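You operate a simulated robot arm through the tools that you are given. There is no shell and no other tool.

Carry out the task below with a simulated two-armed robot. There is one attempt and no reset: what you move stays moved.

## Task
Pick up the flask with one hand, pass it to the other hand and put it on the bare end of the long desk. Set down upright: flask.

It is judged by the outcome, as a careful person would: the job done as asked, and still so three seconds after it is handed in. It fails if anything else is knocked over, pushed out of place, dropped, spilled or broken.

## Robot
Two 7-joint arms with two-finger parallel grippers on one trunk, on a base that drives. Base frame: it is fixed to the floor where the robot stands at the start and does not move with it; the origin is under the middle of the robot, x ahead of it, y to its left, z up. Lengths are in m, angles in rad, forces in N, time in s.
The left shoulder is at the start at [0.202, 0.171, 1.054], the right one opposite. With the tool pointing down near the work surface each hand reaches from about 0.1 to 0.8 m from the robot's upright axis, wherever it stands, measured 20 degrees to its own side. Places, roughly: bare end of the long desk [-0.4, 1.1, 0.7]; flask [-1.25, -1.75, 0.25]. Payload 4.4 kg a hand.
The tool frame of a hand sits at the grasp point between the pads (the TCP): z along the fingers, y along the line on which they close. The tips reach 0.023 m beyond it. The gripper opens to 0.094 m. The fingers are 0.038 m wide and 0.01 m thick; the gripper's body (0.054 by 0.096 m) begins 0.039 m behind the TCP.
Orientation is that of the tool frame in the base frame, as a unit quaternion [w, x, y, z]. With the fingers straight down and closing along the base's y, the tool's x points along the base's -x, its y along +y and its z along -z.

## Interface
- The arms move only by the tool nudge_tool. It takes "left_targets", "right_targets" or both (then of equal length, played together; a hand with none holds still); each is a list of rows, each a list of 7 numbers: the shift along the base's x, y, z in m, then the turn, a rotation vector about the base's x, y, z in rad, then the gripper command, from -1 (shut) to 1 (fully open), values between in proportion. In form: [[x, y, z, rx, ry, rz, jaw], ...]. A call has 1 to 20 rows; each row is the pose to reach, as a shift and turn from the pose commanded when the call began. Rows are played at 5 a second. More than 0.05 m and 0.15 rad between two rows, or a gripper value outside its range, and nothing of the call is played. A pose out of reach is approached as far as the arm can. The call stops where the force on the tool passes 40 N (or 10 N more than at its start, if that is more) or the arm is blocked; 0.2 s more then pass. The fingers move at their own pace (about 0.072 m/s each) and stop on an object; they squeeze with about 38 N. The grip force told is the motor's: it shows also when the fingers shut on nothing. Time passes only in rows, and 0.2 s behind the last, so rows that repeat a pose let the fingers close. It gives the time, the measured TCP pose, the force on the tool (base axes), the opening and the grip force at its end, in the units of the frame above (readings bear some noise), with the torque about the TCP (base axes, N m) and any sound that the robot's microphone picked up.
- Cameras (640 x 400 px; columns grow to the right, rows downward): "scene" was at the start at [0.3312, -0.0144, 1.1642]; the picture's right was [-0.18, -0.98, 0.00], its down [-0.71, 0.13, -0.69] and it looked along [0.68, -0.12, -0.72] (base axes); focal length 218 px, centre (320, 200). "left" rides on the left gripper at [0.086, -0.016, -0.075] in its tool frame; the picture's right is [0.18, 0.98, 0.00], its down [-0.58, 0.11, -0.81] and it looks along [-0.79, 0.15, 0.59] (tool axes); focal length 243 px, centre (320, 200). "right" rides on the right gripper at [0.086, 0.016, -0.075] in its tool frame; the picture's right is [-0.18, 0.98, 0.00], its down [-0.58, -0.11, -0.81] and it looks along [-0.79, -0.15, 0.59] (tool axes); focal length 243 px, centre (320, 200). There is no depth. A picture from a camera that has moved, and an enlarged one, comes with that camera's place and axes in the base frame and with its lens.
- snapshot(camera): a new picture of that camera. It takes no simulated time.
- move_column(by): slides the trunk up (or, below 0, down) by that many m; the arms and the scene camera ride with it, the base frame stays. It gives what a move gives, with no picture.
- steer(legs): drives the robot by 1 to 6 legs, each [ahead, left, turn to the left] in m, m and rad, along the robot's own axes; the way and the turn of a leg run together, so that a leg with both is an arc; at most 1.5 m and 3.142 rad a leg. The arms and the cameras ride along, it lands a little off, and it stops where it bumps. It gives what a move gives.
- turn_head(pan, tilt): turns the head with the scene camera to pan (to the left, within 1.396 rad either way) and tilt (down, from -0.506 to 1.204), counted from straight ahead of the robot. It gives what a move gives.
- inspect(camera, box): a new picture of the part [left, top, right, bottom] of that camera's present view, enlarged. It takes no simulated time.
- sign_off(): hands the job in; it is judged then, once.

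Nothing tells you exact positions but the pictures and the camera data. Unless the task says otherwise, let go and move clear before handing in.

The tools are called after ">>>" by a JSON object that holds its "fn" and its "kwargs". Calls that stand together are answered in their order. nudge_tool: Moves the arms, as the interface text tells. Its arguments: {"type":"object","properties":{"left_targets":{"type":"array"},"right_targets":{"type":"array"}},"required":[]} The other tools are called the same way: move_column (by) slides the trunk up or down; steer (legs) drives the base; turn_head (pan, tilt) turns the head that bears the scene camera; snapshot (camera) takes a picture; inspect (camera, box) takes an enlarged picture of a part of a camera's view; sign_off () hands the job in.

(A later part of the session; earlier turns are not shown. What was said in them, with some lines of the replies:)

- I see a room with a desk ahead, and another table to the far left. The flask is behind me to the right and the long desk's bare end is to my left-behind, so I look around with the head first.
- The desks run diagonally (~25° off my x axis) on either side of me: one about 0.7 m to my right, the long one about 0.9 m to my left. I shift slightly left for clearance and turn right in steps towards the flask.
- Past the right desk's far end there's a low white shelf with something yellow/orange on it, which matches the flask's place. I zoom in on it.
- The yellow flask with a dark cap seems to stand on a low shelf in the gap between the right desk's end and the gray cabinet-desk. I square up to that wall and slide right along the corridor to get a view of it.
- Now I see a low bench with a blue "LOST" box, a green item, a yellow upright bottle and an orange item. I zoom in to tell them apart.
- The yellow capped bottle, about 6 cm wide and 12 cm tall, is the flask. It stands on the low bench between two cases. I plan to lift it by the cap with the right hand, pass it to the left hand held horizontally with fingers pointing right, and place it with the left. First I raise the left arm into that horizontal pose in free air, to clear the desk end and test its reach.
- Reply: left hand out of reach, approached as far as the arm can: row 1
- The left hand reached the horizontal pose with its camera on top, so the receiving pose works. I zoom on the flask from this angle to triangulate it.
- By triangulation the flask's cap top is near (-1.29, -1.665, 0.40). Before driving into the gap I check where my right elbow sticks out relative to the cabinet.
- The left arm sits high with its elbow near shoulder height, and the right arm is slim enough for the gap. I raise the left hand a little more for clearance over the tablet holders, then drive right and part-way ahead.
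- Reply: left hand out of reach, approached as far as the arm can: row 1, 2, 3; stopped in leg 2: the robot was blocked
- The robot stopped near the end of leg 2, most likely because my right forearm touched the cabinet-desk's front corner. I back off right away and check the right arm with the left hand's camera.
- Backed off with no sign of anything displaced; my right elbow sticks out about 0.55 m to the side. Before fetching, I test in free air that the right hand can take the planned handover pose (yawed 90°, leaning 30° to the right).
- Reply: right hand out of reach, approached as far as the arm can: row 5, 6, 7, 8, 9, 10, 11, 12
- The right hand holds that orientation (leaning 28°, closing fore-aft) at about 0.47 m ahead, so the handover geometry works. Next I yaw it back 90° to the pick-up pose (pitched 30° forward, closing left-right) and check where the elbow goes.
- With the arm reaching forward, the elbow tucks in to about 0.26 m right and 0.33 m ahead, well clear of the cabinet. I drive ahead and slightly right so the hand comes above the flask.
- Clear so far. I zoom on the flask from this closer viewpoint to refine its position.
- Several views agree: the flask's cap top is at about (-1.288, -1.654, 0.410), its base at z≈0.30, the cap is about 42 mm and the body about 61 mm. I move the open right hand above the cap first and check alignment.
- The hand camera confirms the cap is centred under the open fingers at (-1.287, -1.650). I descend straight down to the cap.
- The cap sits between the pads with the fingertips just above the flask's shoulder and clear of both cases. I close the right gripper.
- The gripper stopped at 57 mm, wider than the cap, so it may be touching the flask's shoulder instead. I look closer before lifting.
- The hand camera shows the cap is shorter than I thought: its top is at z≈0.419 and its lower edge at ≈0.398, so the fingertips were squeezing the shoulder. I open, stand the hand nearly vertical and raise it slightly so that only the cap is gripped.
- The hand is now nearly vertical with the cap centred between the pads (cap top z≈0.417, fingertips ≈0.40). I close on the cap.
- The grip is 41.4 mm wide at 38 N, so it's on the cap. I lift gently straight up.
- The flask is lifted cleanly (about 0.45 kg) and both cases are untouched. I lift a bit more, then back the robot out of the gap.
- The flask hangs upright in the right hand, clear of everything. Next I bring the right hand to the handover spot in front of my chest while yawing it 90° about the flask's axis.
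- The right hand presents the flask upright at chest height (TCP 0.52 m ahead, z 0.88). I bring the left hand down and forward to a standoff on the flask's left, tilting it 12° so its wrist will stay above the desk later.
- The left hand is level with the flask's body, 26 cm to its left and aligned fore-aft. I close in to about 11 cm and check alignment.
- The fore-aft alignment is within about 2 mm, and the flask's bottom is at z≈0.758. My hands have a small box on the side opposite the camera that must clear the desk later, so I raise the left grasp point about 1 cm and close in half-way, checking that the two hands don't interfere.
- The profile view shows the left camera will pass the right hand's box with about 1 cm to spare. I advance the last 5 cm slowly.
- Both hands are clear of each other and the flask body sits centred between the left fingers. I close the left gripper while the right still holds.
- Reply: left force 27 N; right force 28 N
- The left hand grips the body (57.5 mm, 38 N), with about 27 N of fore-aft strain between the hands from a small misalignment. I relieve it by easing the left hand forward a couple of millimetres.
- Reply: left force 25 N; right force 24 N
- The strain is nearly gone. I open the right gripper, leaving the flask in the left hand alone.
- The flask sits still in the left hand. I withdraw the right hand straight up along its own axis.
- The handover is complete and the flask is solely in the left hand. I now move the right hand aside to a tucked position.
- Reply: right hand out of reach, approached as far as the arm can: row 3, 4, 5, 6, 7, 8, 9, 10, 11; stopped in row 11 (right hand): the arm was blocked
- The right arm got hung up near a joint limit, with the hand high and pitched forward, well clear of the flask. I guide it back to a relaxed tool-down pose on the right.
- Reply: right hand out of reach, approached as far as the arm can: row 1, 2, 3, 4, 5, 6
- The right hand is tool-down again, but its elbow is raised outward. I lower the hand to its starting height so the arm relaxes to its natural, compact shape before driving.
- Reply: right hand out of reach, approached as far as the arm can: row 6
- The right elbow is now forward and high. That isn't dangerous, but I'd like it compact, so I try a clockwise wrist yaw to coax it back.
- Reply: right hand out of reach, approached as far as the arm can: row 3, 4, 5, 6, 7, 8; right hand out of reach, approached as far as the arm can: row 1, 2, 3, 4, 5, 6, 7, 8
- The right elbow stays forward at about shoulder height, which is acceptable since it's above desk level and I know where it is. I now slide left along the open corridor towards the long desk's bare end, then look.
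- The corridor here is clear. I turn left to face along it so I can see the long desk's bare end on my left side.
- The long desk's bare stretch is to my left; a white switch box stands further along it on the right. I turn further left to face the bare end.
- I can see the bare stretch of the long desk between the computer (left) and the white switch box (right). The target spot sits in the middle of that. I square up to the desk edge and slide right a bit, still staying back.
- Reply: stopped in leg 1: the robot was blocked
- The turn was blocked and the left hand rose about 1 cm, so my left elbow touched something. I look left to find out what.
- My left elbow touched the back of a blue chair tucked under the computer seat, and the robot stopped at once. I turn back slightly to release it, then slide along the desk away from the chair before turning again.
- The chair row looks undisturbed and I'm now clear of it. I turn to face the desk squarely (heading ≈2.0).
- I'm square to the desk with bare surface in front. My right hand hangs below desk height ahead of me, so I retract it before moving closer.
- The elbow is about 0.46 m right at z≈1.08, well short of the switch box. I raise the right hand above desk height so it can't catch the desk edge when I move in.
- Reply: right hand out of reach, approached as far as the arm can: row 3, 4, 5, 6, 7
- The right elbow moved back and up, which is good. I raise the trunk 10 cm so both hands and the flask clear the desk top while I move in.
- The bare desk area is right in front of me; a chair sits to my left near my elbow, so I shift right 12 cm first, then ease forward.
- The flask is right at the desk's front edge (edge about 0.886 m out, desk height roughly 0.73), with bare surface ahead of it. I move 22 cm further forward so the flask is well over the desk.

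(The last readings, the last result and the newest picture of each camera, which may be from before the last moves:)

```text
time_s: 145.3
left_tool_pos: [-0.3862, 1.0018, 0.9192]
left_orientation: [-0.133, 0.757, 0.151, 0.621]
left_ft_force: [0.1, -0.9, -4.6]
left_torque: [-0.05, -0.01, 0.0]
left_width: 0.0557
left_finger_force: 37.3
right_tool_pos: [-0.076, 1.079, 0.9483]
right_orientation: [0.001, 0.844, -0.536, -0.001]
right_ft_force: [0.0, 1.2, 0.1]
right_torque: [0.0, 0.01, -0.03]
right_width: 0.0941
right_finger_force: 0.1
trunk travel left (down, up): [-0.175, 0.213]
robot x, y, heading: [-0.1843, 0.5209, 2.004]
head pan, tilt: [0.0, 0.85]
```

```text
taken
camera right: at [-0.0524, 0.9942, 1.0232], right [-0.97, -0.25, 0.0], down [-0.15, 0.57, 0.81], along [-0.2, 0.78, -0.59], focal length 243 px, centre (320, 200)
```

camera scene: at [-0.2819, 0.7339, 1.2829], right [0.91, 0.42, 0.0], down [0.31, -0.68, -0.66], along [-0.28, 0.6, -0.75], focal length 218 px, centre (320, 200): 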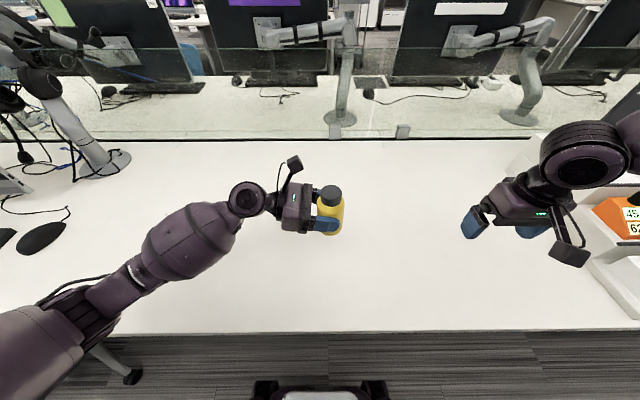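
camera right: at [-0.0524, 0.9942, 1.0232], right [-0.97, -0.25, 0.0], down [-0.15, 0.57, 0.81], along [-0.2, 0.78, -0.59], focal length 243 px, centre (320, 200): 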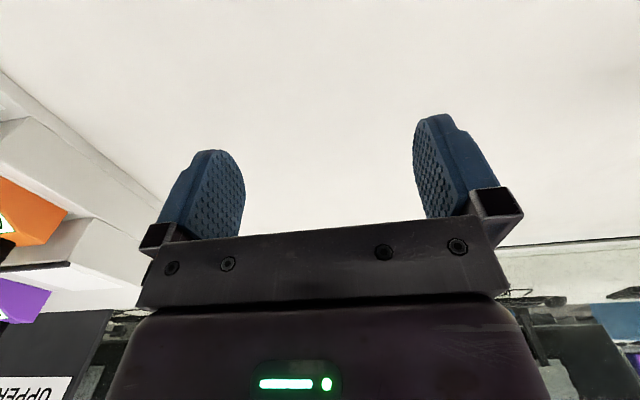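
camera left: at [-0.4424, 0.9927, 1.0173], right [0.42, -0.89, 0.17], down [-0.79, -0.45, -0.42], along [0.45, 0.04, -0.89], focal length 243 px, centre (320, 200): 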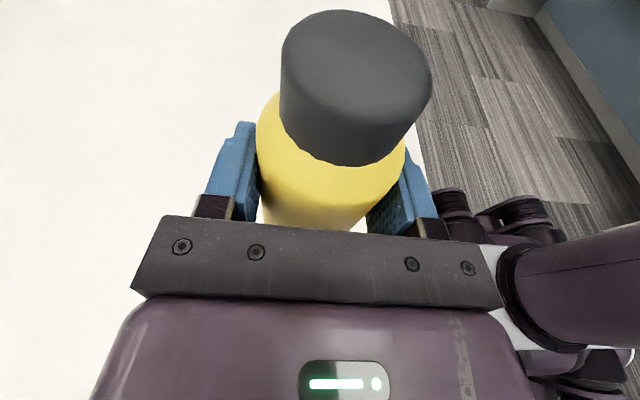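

The flask is over the bare area at about (-0.386, 1.002), close to the nominal spot. Before lowering I check how upright the flask sits in the grip.

>>> {"fn": "inspect", "kwargs": {"camera": "scene", "box": [250, 140, 410, 250]}}

>>> {"fn": "inspect", "kwargs": {"camera": "left", "box": [180, 0, 480, 240]}}

>>> {"fn": "turn_head", "kwargs": {"pan": 0.3, "tilt": 0.7}}

>>> {"fn": "snapshot", "kwargs": {"camera": "scene"}}

```text
3.64 times, centred on (330, 195) of scene
camera zoom: at [-0.2819, 0.7339, 1.2829], right [0.91, 0.42, 0.0], down [0.31, -0.68, -0.66], along [-0.28, 0.6, -0.75], focal length 792 px, centre (284, 218)
```

zoom: 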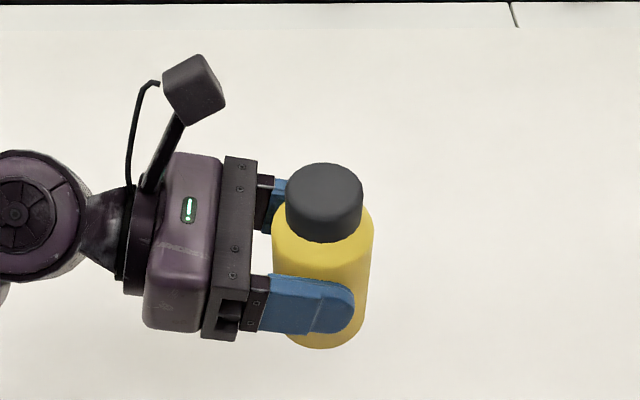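

```text
1.67 times, centred on (330, 120) of left
camera zoom: at [-0.4424, 0.9927, 1.0173], right [0.42, -0.89, 0.17], down [-0.79, -0.45, -0.42], along [0.45, 0.04, -0.89], focal length 404 px, centre (303, 333)
```

zoom: 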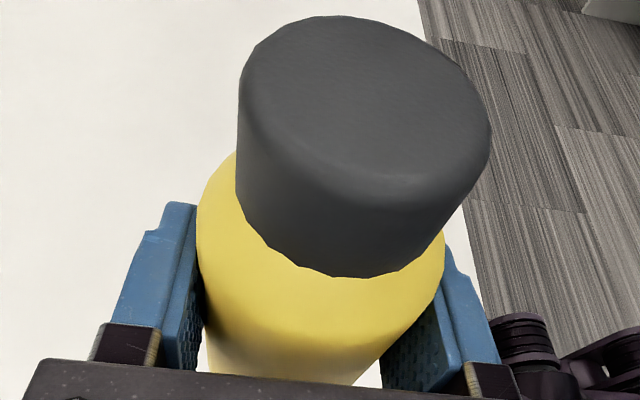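

```text
time_s: 146.1
left_tool_pos: [-0.3856, 1.0017, 0.9198]
left_orientation: [-0.134, 0.757, 0.151, 0.622]
left_ft_force: [-0.7, -0.1, -4.4]
left_torque: [-0.04, 0.01, 0.02]
left_width: 0.0557
left_finger_force: 38.3
right_tool_pos: [-0.0758, 1.0782, 0.9479]
right_orientation: [0.002, 0.844, -0.536, -0.001]
right_ft_force: [-0.2, 0.2, 1.4]
right_torque: [-0.02, -0.02, 0.01]
right_width: 0.0941
right_finger_force: 0.1
trunk travel left (down, up): [-0.175, 0.213]
robot x, y, heading: [-0.1877, 0.5218, 1.999]
head pan, tilt: [0.3, 0.7]
```

```text
taken
camera scene: at [-0.3056, 0.7255, 1.2952], right [0.74, 0.67, 0.0], down [0.43, -0.48, -0.76], along [-0.51, 0.57, -0.64], focal length 218 px, centre (320, 200)
```

scene: 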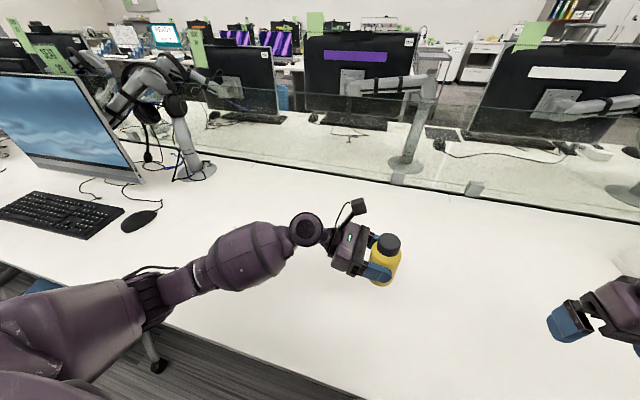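

The flask leans only about 2–3° to the left in the grip; I correct that with a small roll while lowering the left hand 10 cm towards the desk.

>>> {"fn": "nudge_tool", "kwargs": {"left_targets": [[0, 0, -0.02, -0.0042, 0.0091, 0, -1], [0, 0, -0.04, -0.0083, 0.0182, 0, -1], [0, 0, -0.06, -0.0125, 0.0273, 0, -1], [0, 0, -0.08, -0.0166, 0.0364, 0, -1], [0, 0, -0.1, -0.0166, 0.0364, 0, -1]]}}

>>> {"fn": "snapshot", "kwargs": {"camera": "scene"}}

>>> {"fn": "inspect", "kwargs": {"camera": "scene", "box": [300, 170, 460, 290]}}

>>> {"fn": "snapshot", "kwargs": {"camera": "left"}}

```text
time_s: 147.3
left_tool_pos: [-0.3865, 1.0018, 0.8196]
left_orientation: [-0.13, 0.769, 0.153, 0.607]
left_ft_force: [0.4, 0.1, -4.1]
left_torque: [0.01, 0.02, -0.01]
left_width: 0.0554
left_finger_force: 38.3
right_tool_pos: [-0.0755, 1.0784, 0.9471]
right_orientation: [0.001, 0.844, -0.536, -0.001]
right_ft_force: [0.2, 0.3, 0.2]
right_torque: [0.01, 0.01, -0.01]
right_width: 0.0939
right_finger_force: 0.0
trunk travel left (down, up): [-0.175, 0.213]
robot x, y, heading: [-0.1831, 0.5257, 2.002]
head pan, tilt: [0.3, 0.7]
```

```text
taken
camera scene: at [-0.3057, 0.7256, 1.2952], right [0.74, 0.67, 0.0], down [0.43, -0.48, -0.76], along [-0.51, 0.57, -0.64], focal length 218 px, centre (320, 200)
```

scene: 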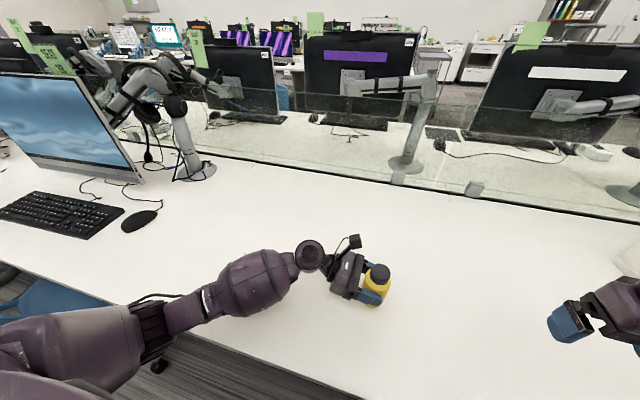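

```text
3.33 times, centred on (380, 230) of scene
camera zoom: at [-0.3057, 0.7256, 1.2952], right [0.74, 0.67, 0.0], down [0.43, -0.48, -0.76], along [-0.51, 0.57, -0.64], focal length 726 px, centre (120, 100)
```

zoom: 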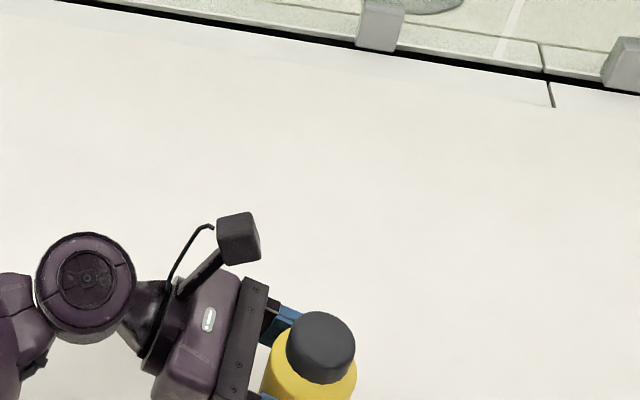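

```text
taken
camera left: at [-0.4391, 0.9939, 0.9196], right [0.43, -0.89, 0.17], down [-0.8, -0.46, -0.38], along [0.41, 0.03, -0.91], focal length 243 px, centre (320, 200)
```

left: 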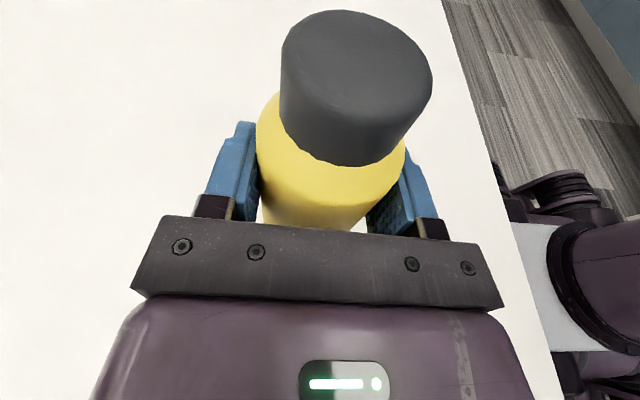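

Desk height reads ≈0.738, so the flask's bottom is about 3 cm above it. I go down in small steps, watching the force.

>>> {"fn": "nudge_tool", "kwargs": {"left_targets": [[0, 0, -0.008, 0, 0, 0, -1], [0, 0, -0.016, 0, 0, 0, -1], [0, 0, -0.02, 0, 0, 0, -1]]}}

>>> {"fn": "turn_head", "kwargs": {"pan": 0.1, "tilt": 0.9}}

>>> {"fn": "inspect", "kwargs": {"camera": "scene", "box": [240, 150, 440, 280]}}

```text
time_s: 148.1
left_tool_pos: [-0.3857, 1.0018, 0.7997]
left_orientation: [-0.129, 0.77, 0.152, 0.606]
left_ft_force: [0.1, 0.6, -4.2]
left_torque: [-0.01, 0.01, -0.02]
left_width: 0.0557
left_finger_force: 38.3
right_tool_pos: [-0.074, 1.0773, 0.9494]
right_orientation: [0.002, 0.844, -0.536, -0.002]
right_ft_force: [0.8, -0.7, 0.2]
right_torque: [0.02, -0.04, 0.03]
right_width: 0.094
right_finger_force: 0.0
trunk travel left (down, up): [-0.175, 0.213]
robot x, y, heading: [-0.1829, 0.5235, 2.0]
head pan, tilt: [0.3, 0.7]
```

```text
time_s: 148.8
left_tool_pos: [-0.3863, 1.0014, 0.8]
left_orientation: [-0.13, 0.769, 0.153, 0.606]
left_ft_force: [0.2, -0.5, -4.9]
left_torque: [-0.02, -0.01, 0.0]
left_width: 0.0556
left_finger_force: 37.8
right_tool_pos: [-0.0744, 1.0775, 0.9488]
right_orientation: [0.002, 0.844, -0.536, -0.001]
right_ft_force: [0.4, 0.6, 1.4]
right_torque: [-0.02, -0.03, 0.02]
right_width: 0.0936
right_finger_force: 0.1
trunk travel left (down, up): [-0.175, 0.213]
robot x, y, heading: [-0.186, 0.5214, 2.003]
head pan, tilt: [0.099, 0.901]
```

```text
3.08 times, centred on (340, 215) of scene
camera zoom: at [-0.2872, 0.7273, 1.2792], right [0.86, 0.51, 0.0], down [0.4, -0.68, -0.62], along [-0.32, 0.54, -0.78], focal length 670 px, centre (258, 154)
```

zoom: 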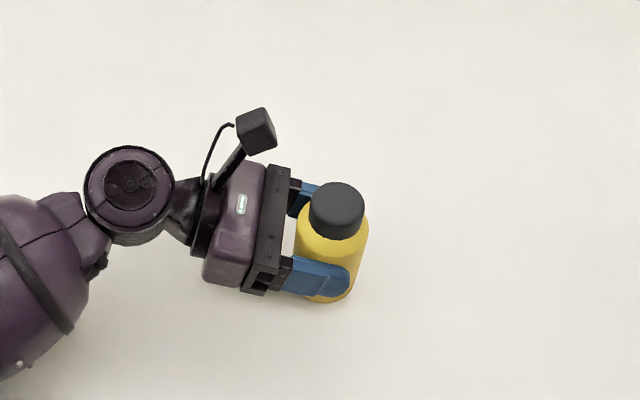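

>>> {"fn": "nudge_tool", "kwargs": {"left_targets": [[0, 0, -0.003, 0, 0, 0, -1], [0, 0, -0.006, 0, 0, 0, -1]]}}

```text
time_s: 149.4
left_tool_pos: [-0.3856, 1.0024, 0.7962]
left_orientation: [-0.131, 0.768, 0.152, 0.608]
left_ft_force: [-3.7, -4.3, 14.8]
left_torque: [-0.35, -0.38, -0.15]
left_width: 0.0554
left_finger_force: 37.7
right_tool_pos: [-0.0742, 1.0779, 0.9502]
right_orientation: [0.001, 0.845, -0.535, -0.003]
right_ft_force: [0.1, 0.5, 0.2]
right_torque: [-0.02, 0.02, 0.0]
right_width: 0.0943
right_finger_force: 0.0
trunk travel left (down, up): [-0.175, 0.213]
robot x, y, heading: [-0.1819, 0.5246, 1.999]
head pan, tilt: [0.099, 0.901]
```

Contact: the force jumped by about 19 N, and the torque points to the flask's back bottom edge, so it's leaning slightly back. I lift 4 mm, pitch it about 1.3° forward and touch down again.

>>> {"fn": "nudge_tool", "kwargs": {"left_targets": [[0, 0, 0.004, 0, 0, 0, -1], [0, 0, 0.005, -0.0209, -0.0096, 0, -1], [0, 0, 0.003, -0.0209, -0.0096, 0, -1]]}}

>>> {"fn": "nudge_tool", "kwargs": {"left_targets": [[0, 0, -0.002, 0, 0, 0, -1], [0, 0, -0.003, 0, 0, 0, -1]]}}

```text
time_s: 150.2
left_tool_pos: [-0.3868, 1.002, 0.7974]
left_orientation: [-0.123, 0.768, 0.161, 0.608]
left_ft_force: [-3.5, 1.0, 6.9]
left_torque: [0.33, -0.05, 0.09]
left_width: 0.0554
left_finger_force: 38.1
right_tool_pos: [-0.076, 1.0766, 0.949]
right_orientation: [0.001, 0.844, -0.536, -0.002]
right_ft_force: [-0.6, 0.5, -0.2]
right_torque: [0.01, -0.01, -0.02]
right_width: 0.0939
right_finger_force: 0.1
trunk travel left (down, up): [-0.175, 0.213]
robot x, y, heading: [-0.186, 0.5246, 2.002]
head pan, tilt: [0.099, 0.901]
```

```text
time_s: 150.8
left_tool_pos: [-0.3849, 1.0011, 0.7958]
left_orientation: [-0.123, 0.766, 0.159, 0.61]
left_ft_force: [-3.8, -4.6, 21.9]
left_torque: [0.16, -0.44, -0.12]
left_width: 0.0553
left_finger_force: 37.9
right_tool_pos: [-0.0746, 1.0761, 0.9504]
right_orientation: [0.0, 0.844, -0.536, -0.003]
right_ft_force: [0.3, -0.3, 0.4]
right_torque: [-0.02, -0.01, 0.01]
right_width: 0.094
right_finger_force: 0.0
trunk travel left (down, up): [-0.175, 0.213]
robot x, y, heading: [-0.1854, 0.5219, 2.004]
head pan, tilt: [0.099, 0.901]
```

Fore-aft is level now, with the contact slightly towards the flask's right edge. I ease off the pressure by about 2 mm with a tiny counter-roll.

>>> {"fn": "nudge_tool", "kwargs": {"left_targets": [[0, 0, 0.002, 0.005, -0.0109, 0, -1], [0, 0, 0.002, 0.005, -0.0109, 0, -1]]}}

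>>> {"fn": "inspect", "kwargs": {"camera": "scene", "box": [260, 160, 400, 260]}}

>>> {"fn": "snapshot", "kwargs": {"camera": "left"}}

```text
time_s: 151.4
left_tool_pos: [-0.3855, 0.9996, 0.796]
left_orientation: [-0.122, 0.765, 0.159, 0.613]
left_ft_force: [-3.7, -5.3, 16.2]
left_torque: [0.3, -0.09, 0.03]
left_width: 0.0551
left_finger_force: 38.7
right_tool_pos: [-0.0749, 1.0776, 0.9494]
right_orientation: [0.001, 0.844, -0.536, -0.001]
right_ft_force: [0.0, -0.7, -1.1]
right_torque: [0.0, 0.05, -0.01]
right_width: 0.0939
right_finger_force: 0.1
trunk travel left (down, up): [-0.175, 0.213]
robot x, y, heading: [-0.1849, 0.5196, 2.005]
head pan, tilt: [0.099, 0.901]
```

```text
4.00 times, centred on (330, 210) of scene
camera zoom: at [-0.2869, 0.7257, 1.2794], right [0.86, 0.51, 0.0], down [0.4, -0.68, -0.62], along [-0.31, 0.54, -0.78], focal length 871 px, centre (280, 160)
```

zoom: 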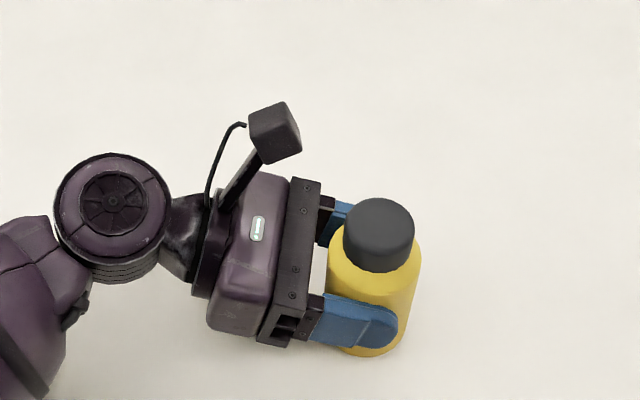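

```text
taken
camera left: at [-0.4404, 0.9944, 0.8954], right [0.42, -0.89, 0.19], down [-0.8, -0.46, -0.39], along [0.43, 0.02, -0.9], focal length 243 px, centre (320, 200)
```

left: 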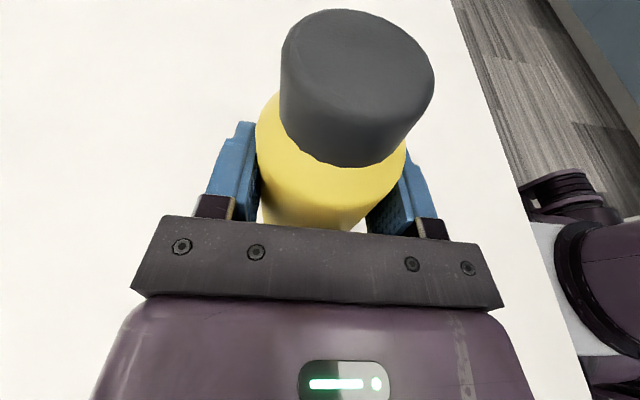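

>>> {"fn": "nudge_tool", "kwargs": {"left_targets": [[0, 0, 0.0015, 0, 0, 0, -1], [0, 0, 0.0025, 0, 0, 0, -1], [0, 0, 0.0025, 0, 0, 0, -1]]}}

```text
time_s: 152.2
left_tool_pos: [-0.3856, 1.0014, 0.7969]
left_orientation: [-0.121, 0.765, 0.16, 0.612]
left_ft_force: [0.9, 0.2, -1.7]
left_torque: [0.12, -0.04, -0.03]
left_width: 0.0553
left_finger_force: 38.2
right_tool_pos: [-0.0743, 1.0786, 0.948]
right_orientation: [0.001, 0.844, -0.536, -0.001]
right_ft_force: [-0.2, -0.4, 0.6]
right_torque: [0.0, 0.01, 0.03]
right_width: 0.0942
right_finger_force: 0.1
trunk travel left (down, up): [-0.175, 0.213]
robot x, y, heading: [-0.187, 0.5238, 2.003]
head pan, tilt: [0.099, 0.901]
```

The flask now rests lightly on the desk (the desk carries most of its weight). I open the left gripper gently.

>>> {"fn": "nudge_tool", "kwargs": {"left_targets": [[0, 0, 0, 0, 0, 0, 0.25], [0, 0, 0, 0, 0, 0, 0.4], [0, 0, 0, 0, 0, 0, 0.6], [0, 0, 0, 0, 0, 0, 1], [0, 0, 0, 0, 0, 0, 1]]}}

>>> {"fn": "inspect", "kwargs": {"camera": "scene", "box": [260, 160, 400, 260]}}

>>> {"fn": "snapshot", "kwargs": {"camera": "left"}}

```text
time_s: 153.4
left_tool_pos: [-0.3854, 1.0015, 0.7989]
left_orientation: [-0.122, 0.764, 0.159, 0.613]
left_ft_force: [0.0, 0.1, 0.0]
left_torque: [0.02, 0.01, 0.02]
left_width: 0.0939
left_finger_force: 0.0
right_tool_pos: [-0.0744, 1.0786, 0.948]
right_orientation: [0.002, 0.845, -0.535, -0.001]
right_ft_force: [0.3, -0.4, 0.3]
right_torque: [0.01, 0.0, -0.01]
right_width: 0.0939
right_finger_force: 0.0
trunk travel left (down, up): [-0.175, 0.213]
robot x, y, heading: [-0.1831, 0.5182, 2.004]
head pan, tilt: [0.099, 0.901]
```

```text
4.00 times, centred on (330, 210) of scene
camera zoom: at [-0.287, 0.7271, 1.2792], right [0.86, 0.51, 0.0], down [0.4, -0.68, -0.62], along [-0.31, 0.54, -0.78], focal length 871 px, centre (280, 160)
```

zoom: 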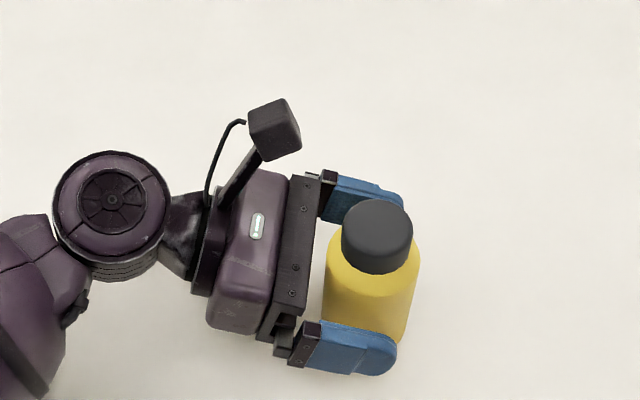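

```text
taken
camera left: at [-0.4405, 0.9951, 0.8975], right [0.42, -0.89, 0.19], down [-0.8, -0.46, -0.39], along [0.43, 0.01, -0.9], focal length 243 px, centre (320, 200)
```

left: 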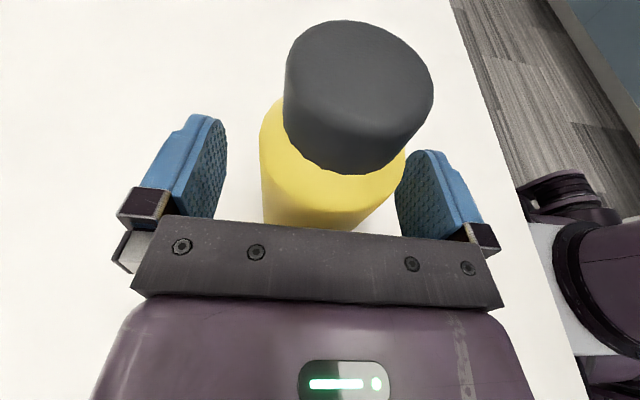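

The flask stands freely on the desk. I withdraw the left hand straight back along its own axis, away from the flask.

>>> {"fn": "nudge_tool", "kwargs": {"left_targets": [[-0.018, -0.0076, 0.0044, 0, 0, 0, 1], [-0.0359, -0.0153, 0.0087, 0, 0, 0, 1], [-0.0628, -0.0267, 0.0153, 0, 0, 0, 1], [-0.0898, -0.0381, 0.0218, 0, 0, 0, 1], [-0.1167, -0.0496, 0.0283, 0, 0, 0, 1], [-0.1436, -0.061, 0.05, 0, 0, 0, 1], [-0.1436, -0.061, 0.09, 0, 0, 0, 1]]}}

>>> {"fn": "snapshot", "kwargs": {"camera": "scene"}}

>>> {"fn": "inspect", "kwargs": {"camera": "scene", "box": [260, 160, 400, 260]}}

```text
time_s: 155.0
left_tool_pos: [-0.5289, 0.9407, 0.8888]
left_orientation: [-0.123, 0.764, 0.16, 0.613]
left_ft_force: [0.1, -0.2, -0.3]
left_torque: [-0.01, -0.03, 0.05]
left_width: 0.0937
left_finger_force: 0.0
right_tool_pos: [-0.075, 1.0776, 0.9494]
right_orientation: [0.0, 0.844, -0.536, -0.002]
right_ft_force: [0.2, -0.3, 0.1]
right_torque: [0.0, -0.01, 0.04]
right_width: 0.094
right_finger_force: 0.1
trunk travel left (down, up): [-0.175, 0.213]
robot x, y, heading: [-0.1857, 0.5197, 2.005]
head pan, tilt: [0.099, 0.901]
```

```text
taken
camera scene: at [-0.2867, 0.7269, 1.2793], right [0.86, 0.51, 0.0], down [0.4, -0.68, -0.62], along [-0.31, 0.54, -0.78], focal length 218 px, centre (320, 200)
```

scene: 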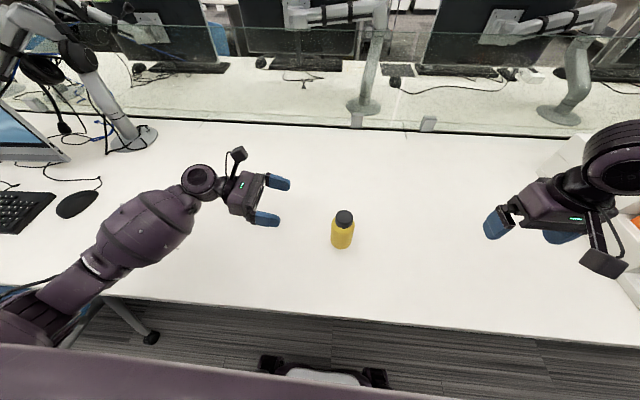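

```text
4.00 times, centred on (330, 210) of scene
camera zoom: at [-0.2867, 0.7269, 1.2793], right [0.86, 0.51, 0.0], down [0.4, -0.68, -0.62], along [-0.31, 0.54, -0.78], focal length 871 px, centre (280, 160)
```

zoom: 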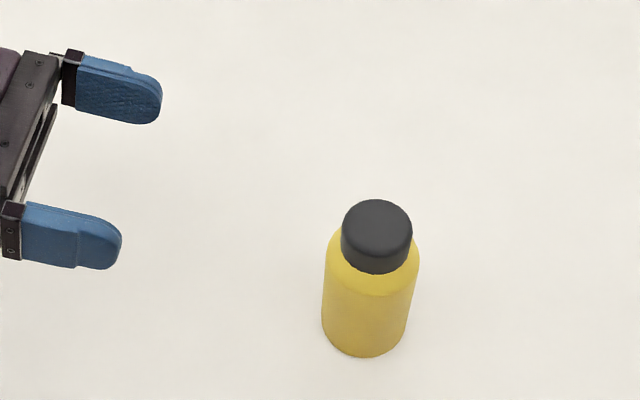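

The flask stands upright on the bare end of the long desk. I lift the left hand a little higher and back the robot slightly away so everything is clear, then check once more.

>>> {"fn": "nudge_tool", "kwargs": {"left_targets": [[0, 0, 0.03, 0, 0, 0, 1], [0, 0, 0.06, 0, 0, 0, 1]]}}

>>> {"fn": "steer", "kwargs": {"legs": [[-0.15, 0, 0]]}}

>>> {"fn": "turn_head", "kwargs": {"pan": 0.1, "tilt": 0.7}}

>>> {"fn": "snapshot", "kwargs": {"camera": "scene"}}

>>> {"fn": "inspect", "kwargs": {"camera": "scene", "box": [260, 120, 440, 240]}}

```text
time_s: 155.6
left_tool_pos: [-0.5289, 0.9406, 0.9491]
left_orientation: [-0.122, 0.764, 0.159, 0.613]
left_ft_force: [0.2, 0.5, -0.3]
left_torque: [-0.02, 0.0, 0.05]
left_width: 0.094
left_finger_force: 0.2
right_tool_pos: [-0.0752, 1.0788, 0.9481]
right_orientation: [0.002, 0.844, -0.536, -0.001]
right_ft_force: [0.2, -0.9, -0.2]
right_torque: [-0.01, 0.03, 0.0]
right_width: 0.0938
right_finger_force: 0.1
trunk travel left (down, up): [-0.175, 0.213]
robot x, y, heading: [-0.1858, 0.5198, 1.999]
head pan, tilt: [0.099, 0.901]
```

```text
time_s: 157.0
left_tool_pos: [-0.4666, 0.8027, 0.9494]
left_orientation: [-0.123, 0.764, 0.159, 0.613]
left_ft_force: [-0.4, 0.4, -0.3]
left_torque: [-0.02, 0.02, 0.06]
left_width: 0.0938
left_finger_force: 0.0
right_tool_pos: [-0.0126, 0.9416, 0.9499]
right_orientation: [0.001, 0.845, -0.535, -0.001]
right_ft_force: [0.5, 0.2, 0.7]
right_torque: [0.01, -0.01, 0.0]
right_width: 0.0938
right_finger_force: 0.1
trunk travel left (down, up): [-0.175, 0.213]
robot x, y, heading: [-0.1232, 0.3865, 2.004]
head pan, tilt: [0.099, 0.901]
```

```text
time_s: 157.7
left_tool_pos: [-0.4663, 0.8042, 0.9483]
left_orientation: [-0.122, 0.764, 0.16, 0.613]
left_ft_force: [-0.4, 0.1, -0.2]
left_torque: [-0.01, -0.04, 0.03]
left_width: 0.094
left_finger_force: 0.0
right_tool_pos: [-0.0125, 0.9409, 0.9495]
right_orientation: [0.001, 0.845, -0.535, -0.001]
right_ft_force: [-0.6, -0.1, 0.9]
right_torque: [0.0, 0.01, -0.03]
right_width: 0.0941
right_finger_force: 0.2
trunk travel left (down, up): [-0.175, 0.213]
robot x, y, heading: [-0.1269, 0.3864, 2.004]
head pan, tilt: [0.099, 0.7]
```

```text
taken
camera scene: at [-0.2293, 0.5989, 1.2953], right [0.86, 0.51, 0.0], down [0.33, -0.56, -0.76], along [-0.39, 0.66, -0.64], focal length 218 px, centre (320, 200)
```

scene: 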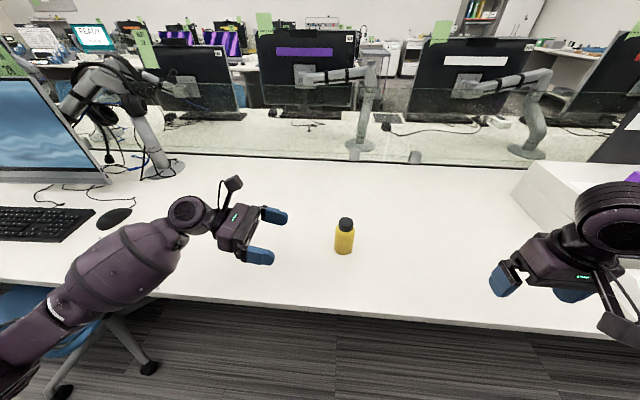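

```text
3.33 times, centred on (350, 180) of scene
camera zoom: at [-0.2293, 0.5989, 1.2953], right [0.86, 0.51, 0.0], down [0.33, -0.56, -0.76], along [-0.39, 0.66, -0.64], focal length 726 px, centre (220, 267)
```

zoom: 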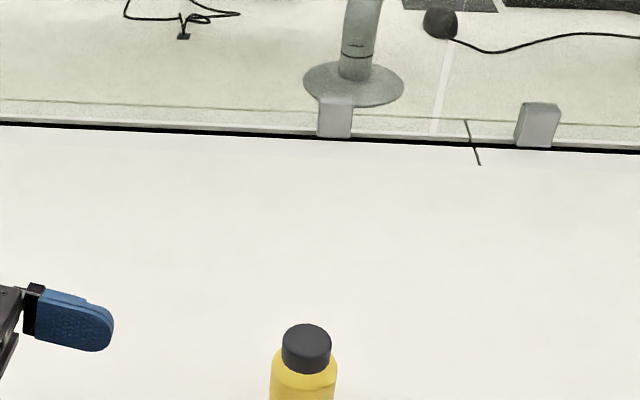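

The flask stands upright on the bare stretch of the long desk, both grippers are empty and clear of it, and nothing in view was knocked over or looks moved. I hand the job in.

>>> {"fn": "sign_off", "kwargs": {}}

```text
The job is handed in.
```

The flask is standing upright on the bare end of the long desk, at about (-0.39, 1.00). I picked it up with the right hand, passed it to the left hand in the air, and set it down with the left. Both grippers are empty and clear of it.

There were three blocked moves along the way:
- **At the bench:** my right arm touched something while I was driving in, most likely the corner of the cabinet desk. I backed off and saw nothing displaced.
- **Near the long desk:** my left elbow touched the back of a chair tucked under the computer seat while I was turning. The robot stopped at once, and the chair row looked undisturbed afterwards.
- **After the handover:** the right arm hung up near a joint limit while I tucked it away. It appeared to touch nothing.

I judged the cabinet desk and chair by eye from the camera pictures, so I can't rule out a shift of a few millimetres in either. The two cases and the LOST box on the bench stayed where they were.
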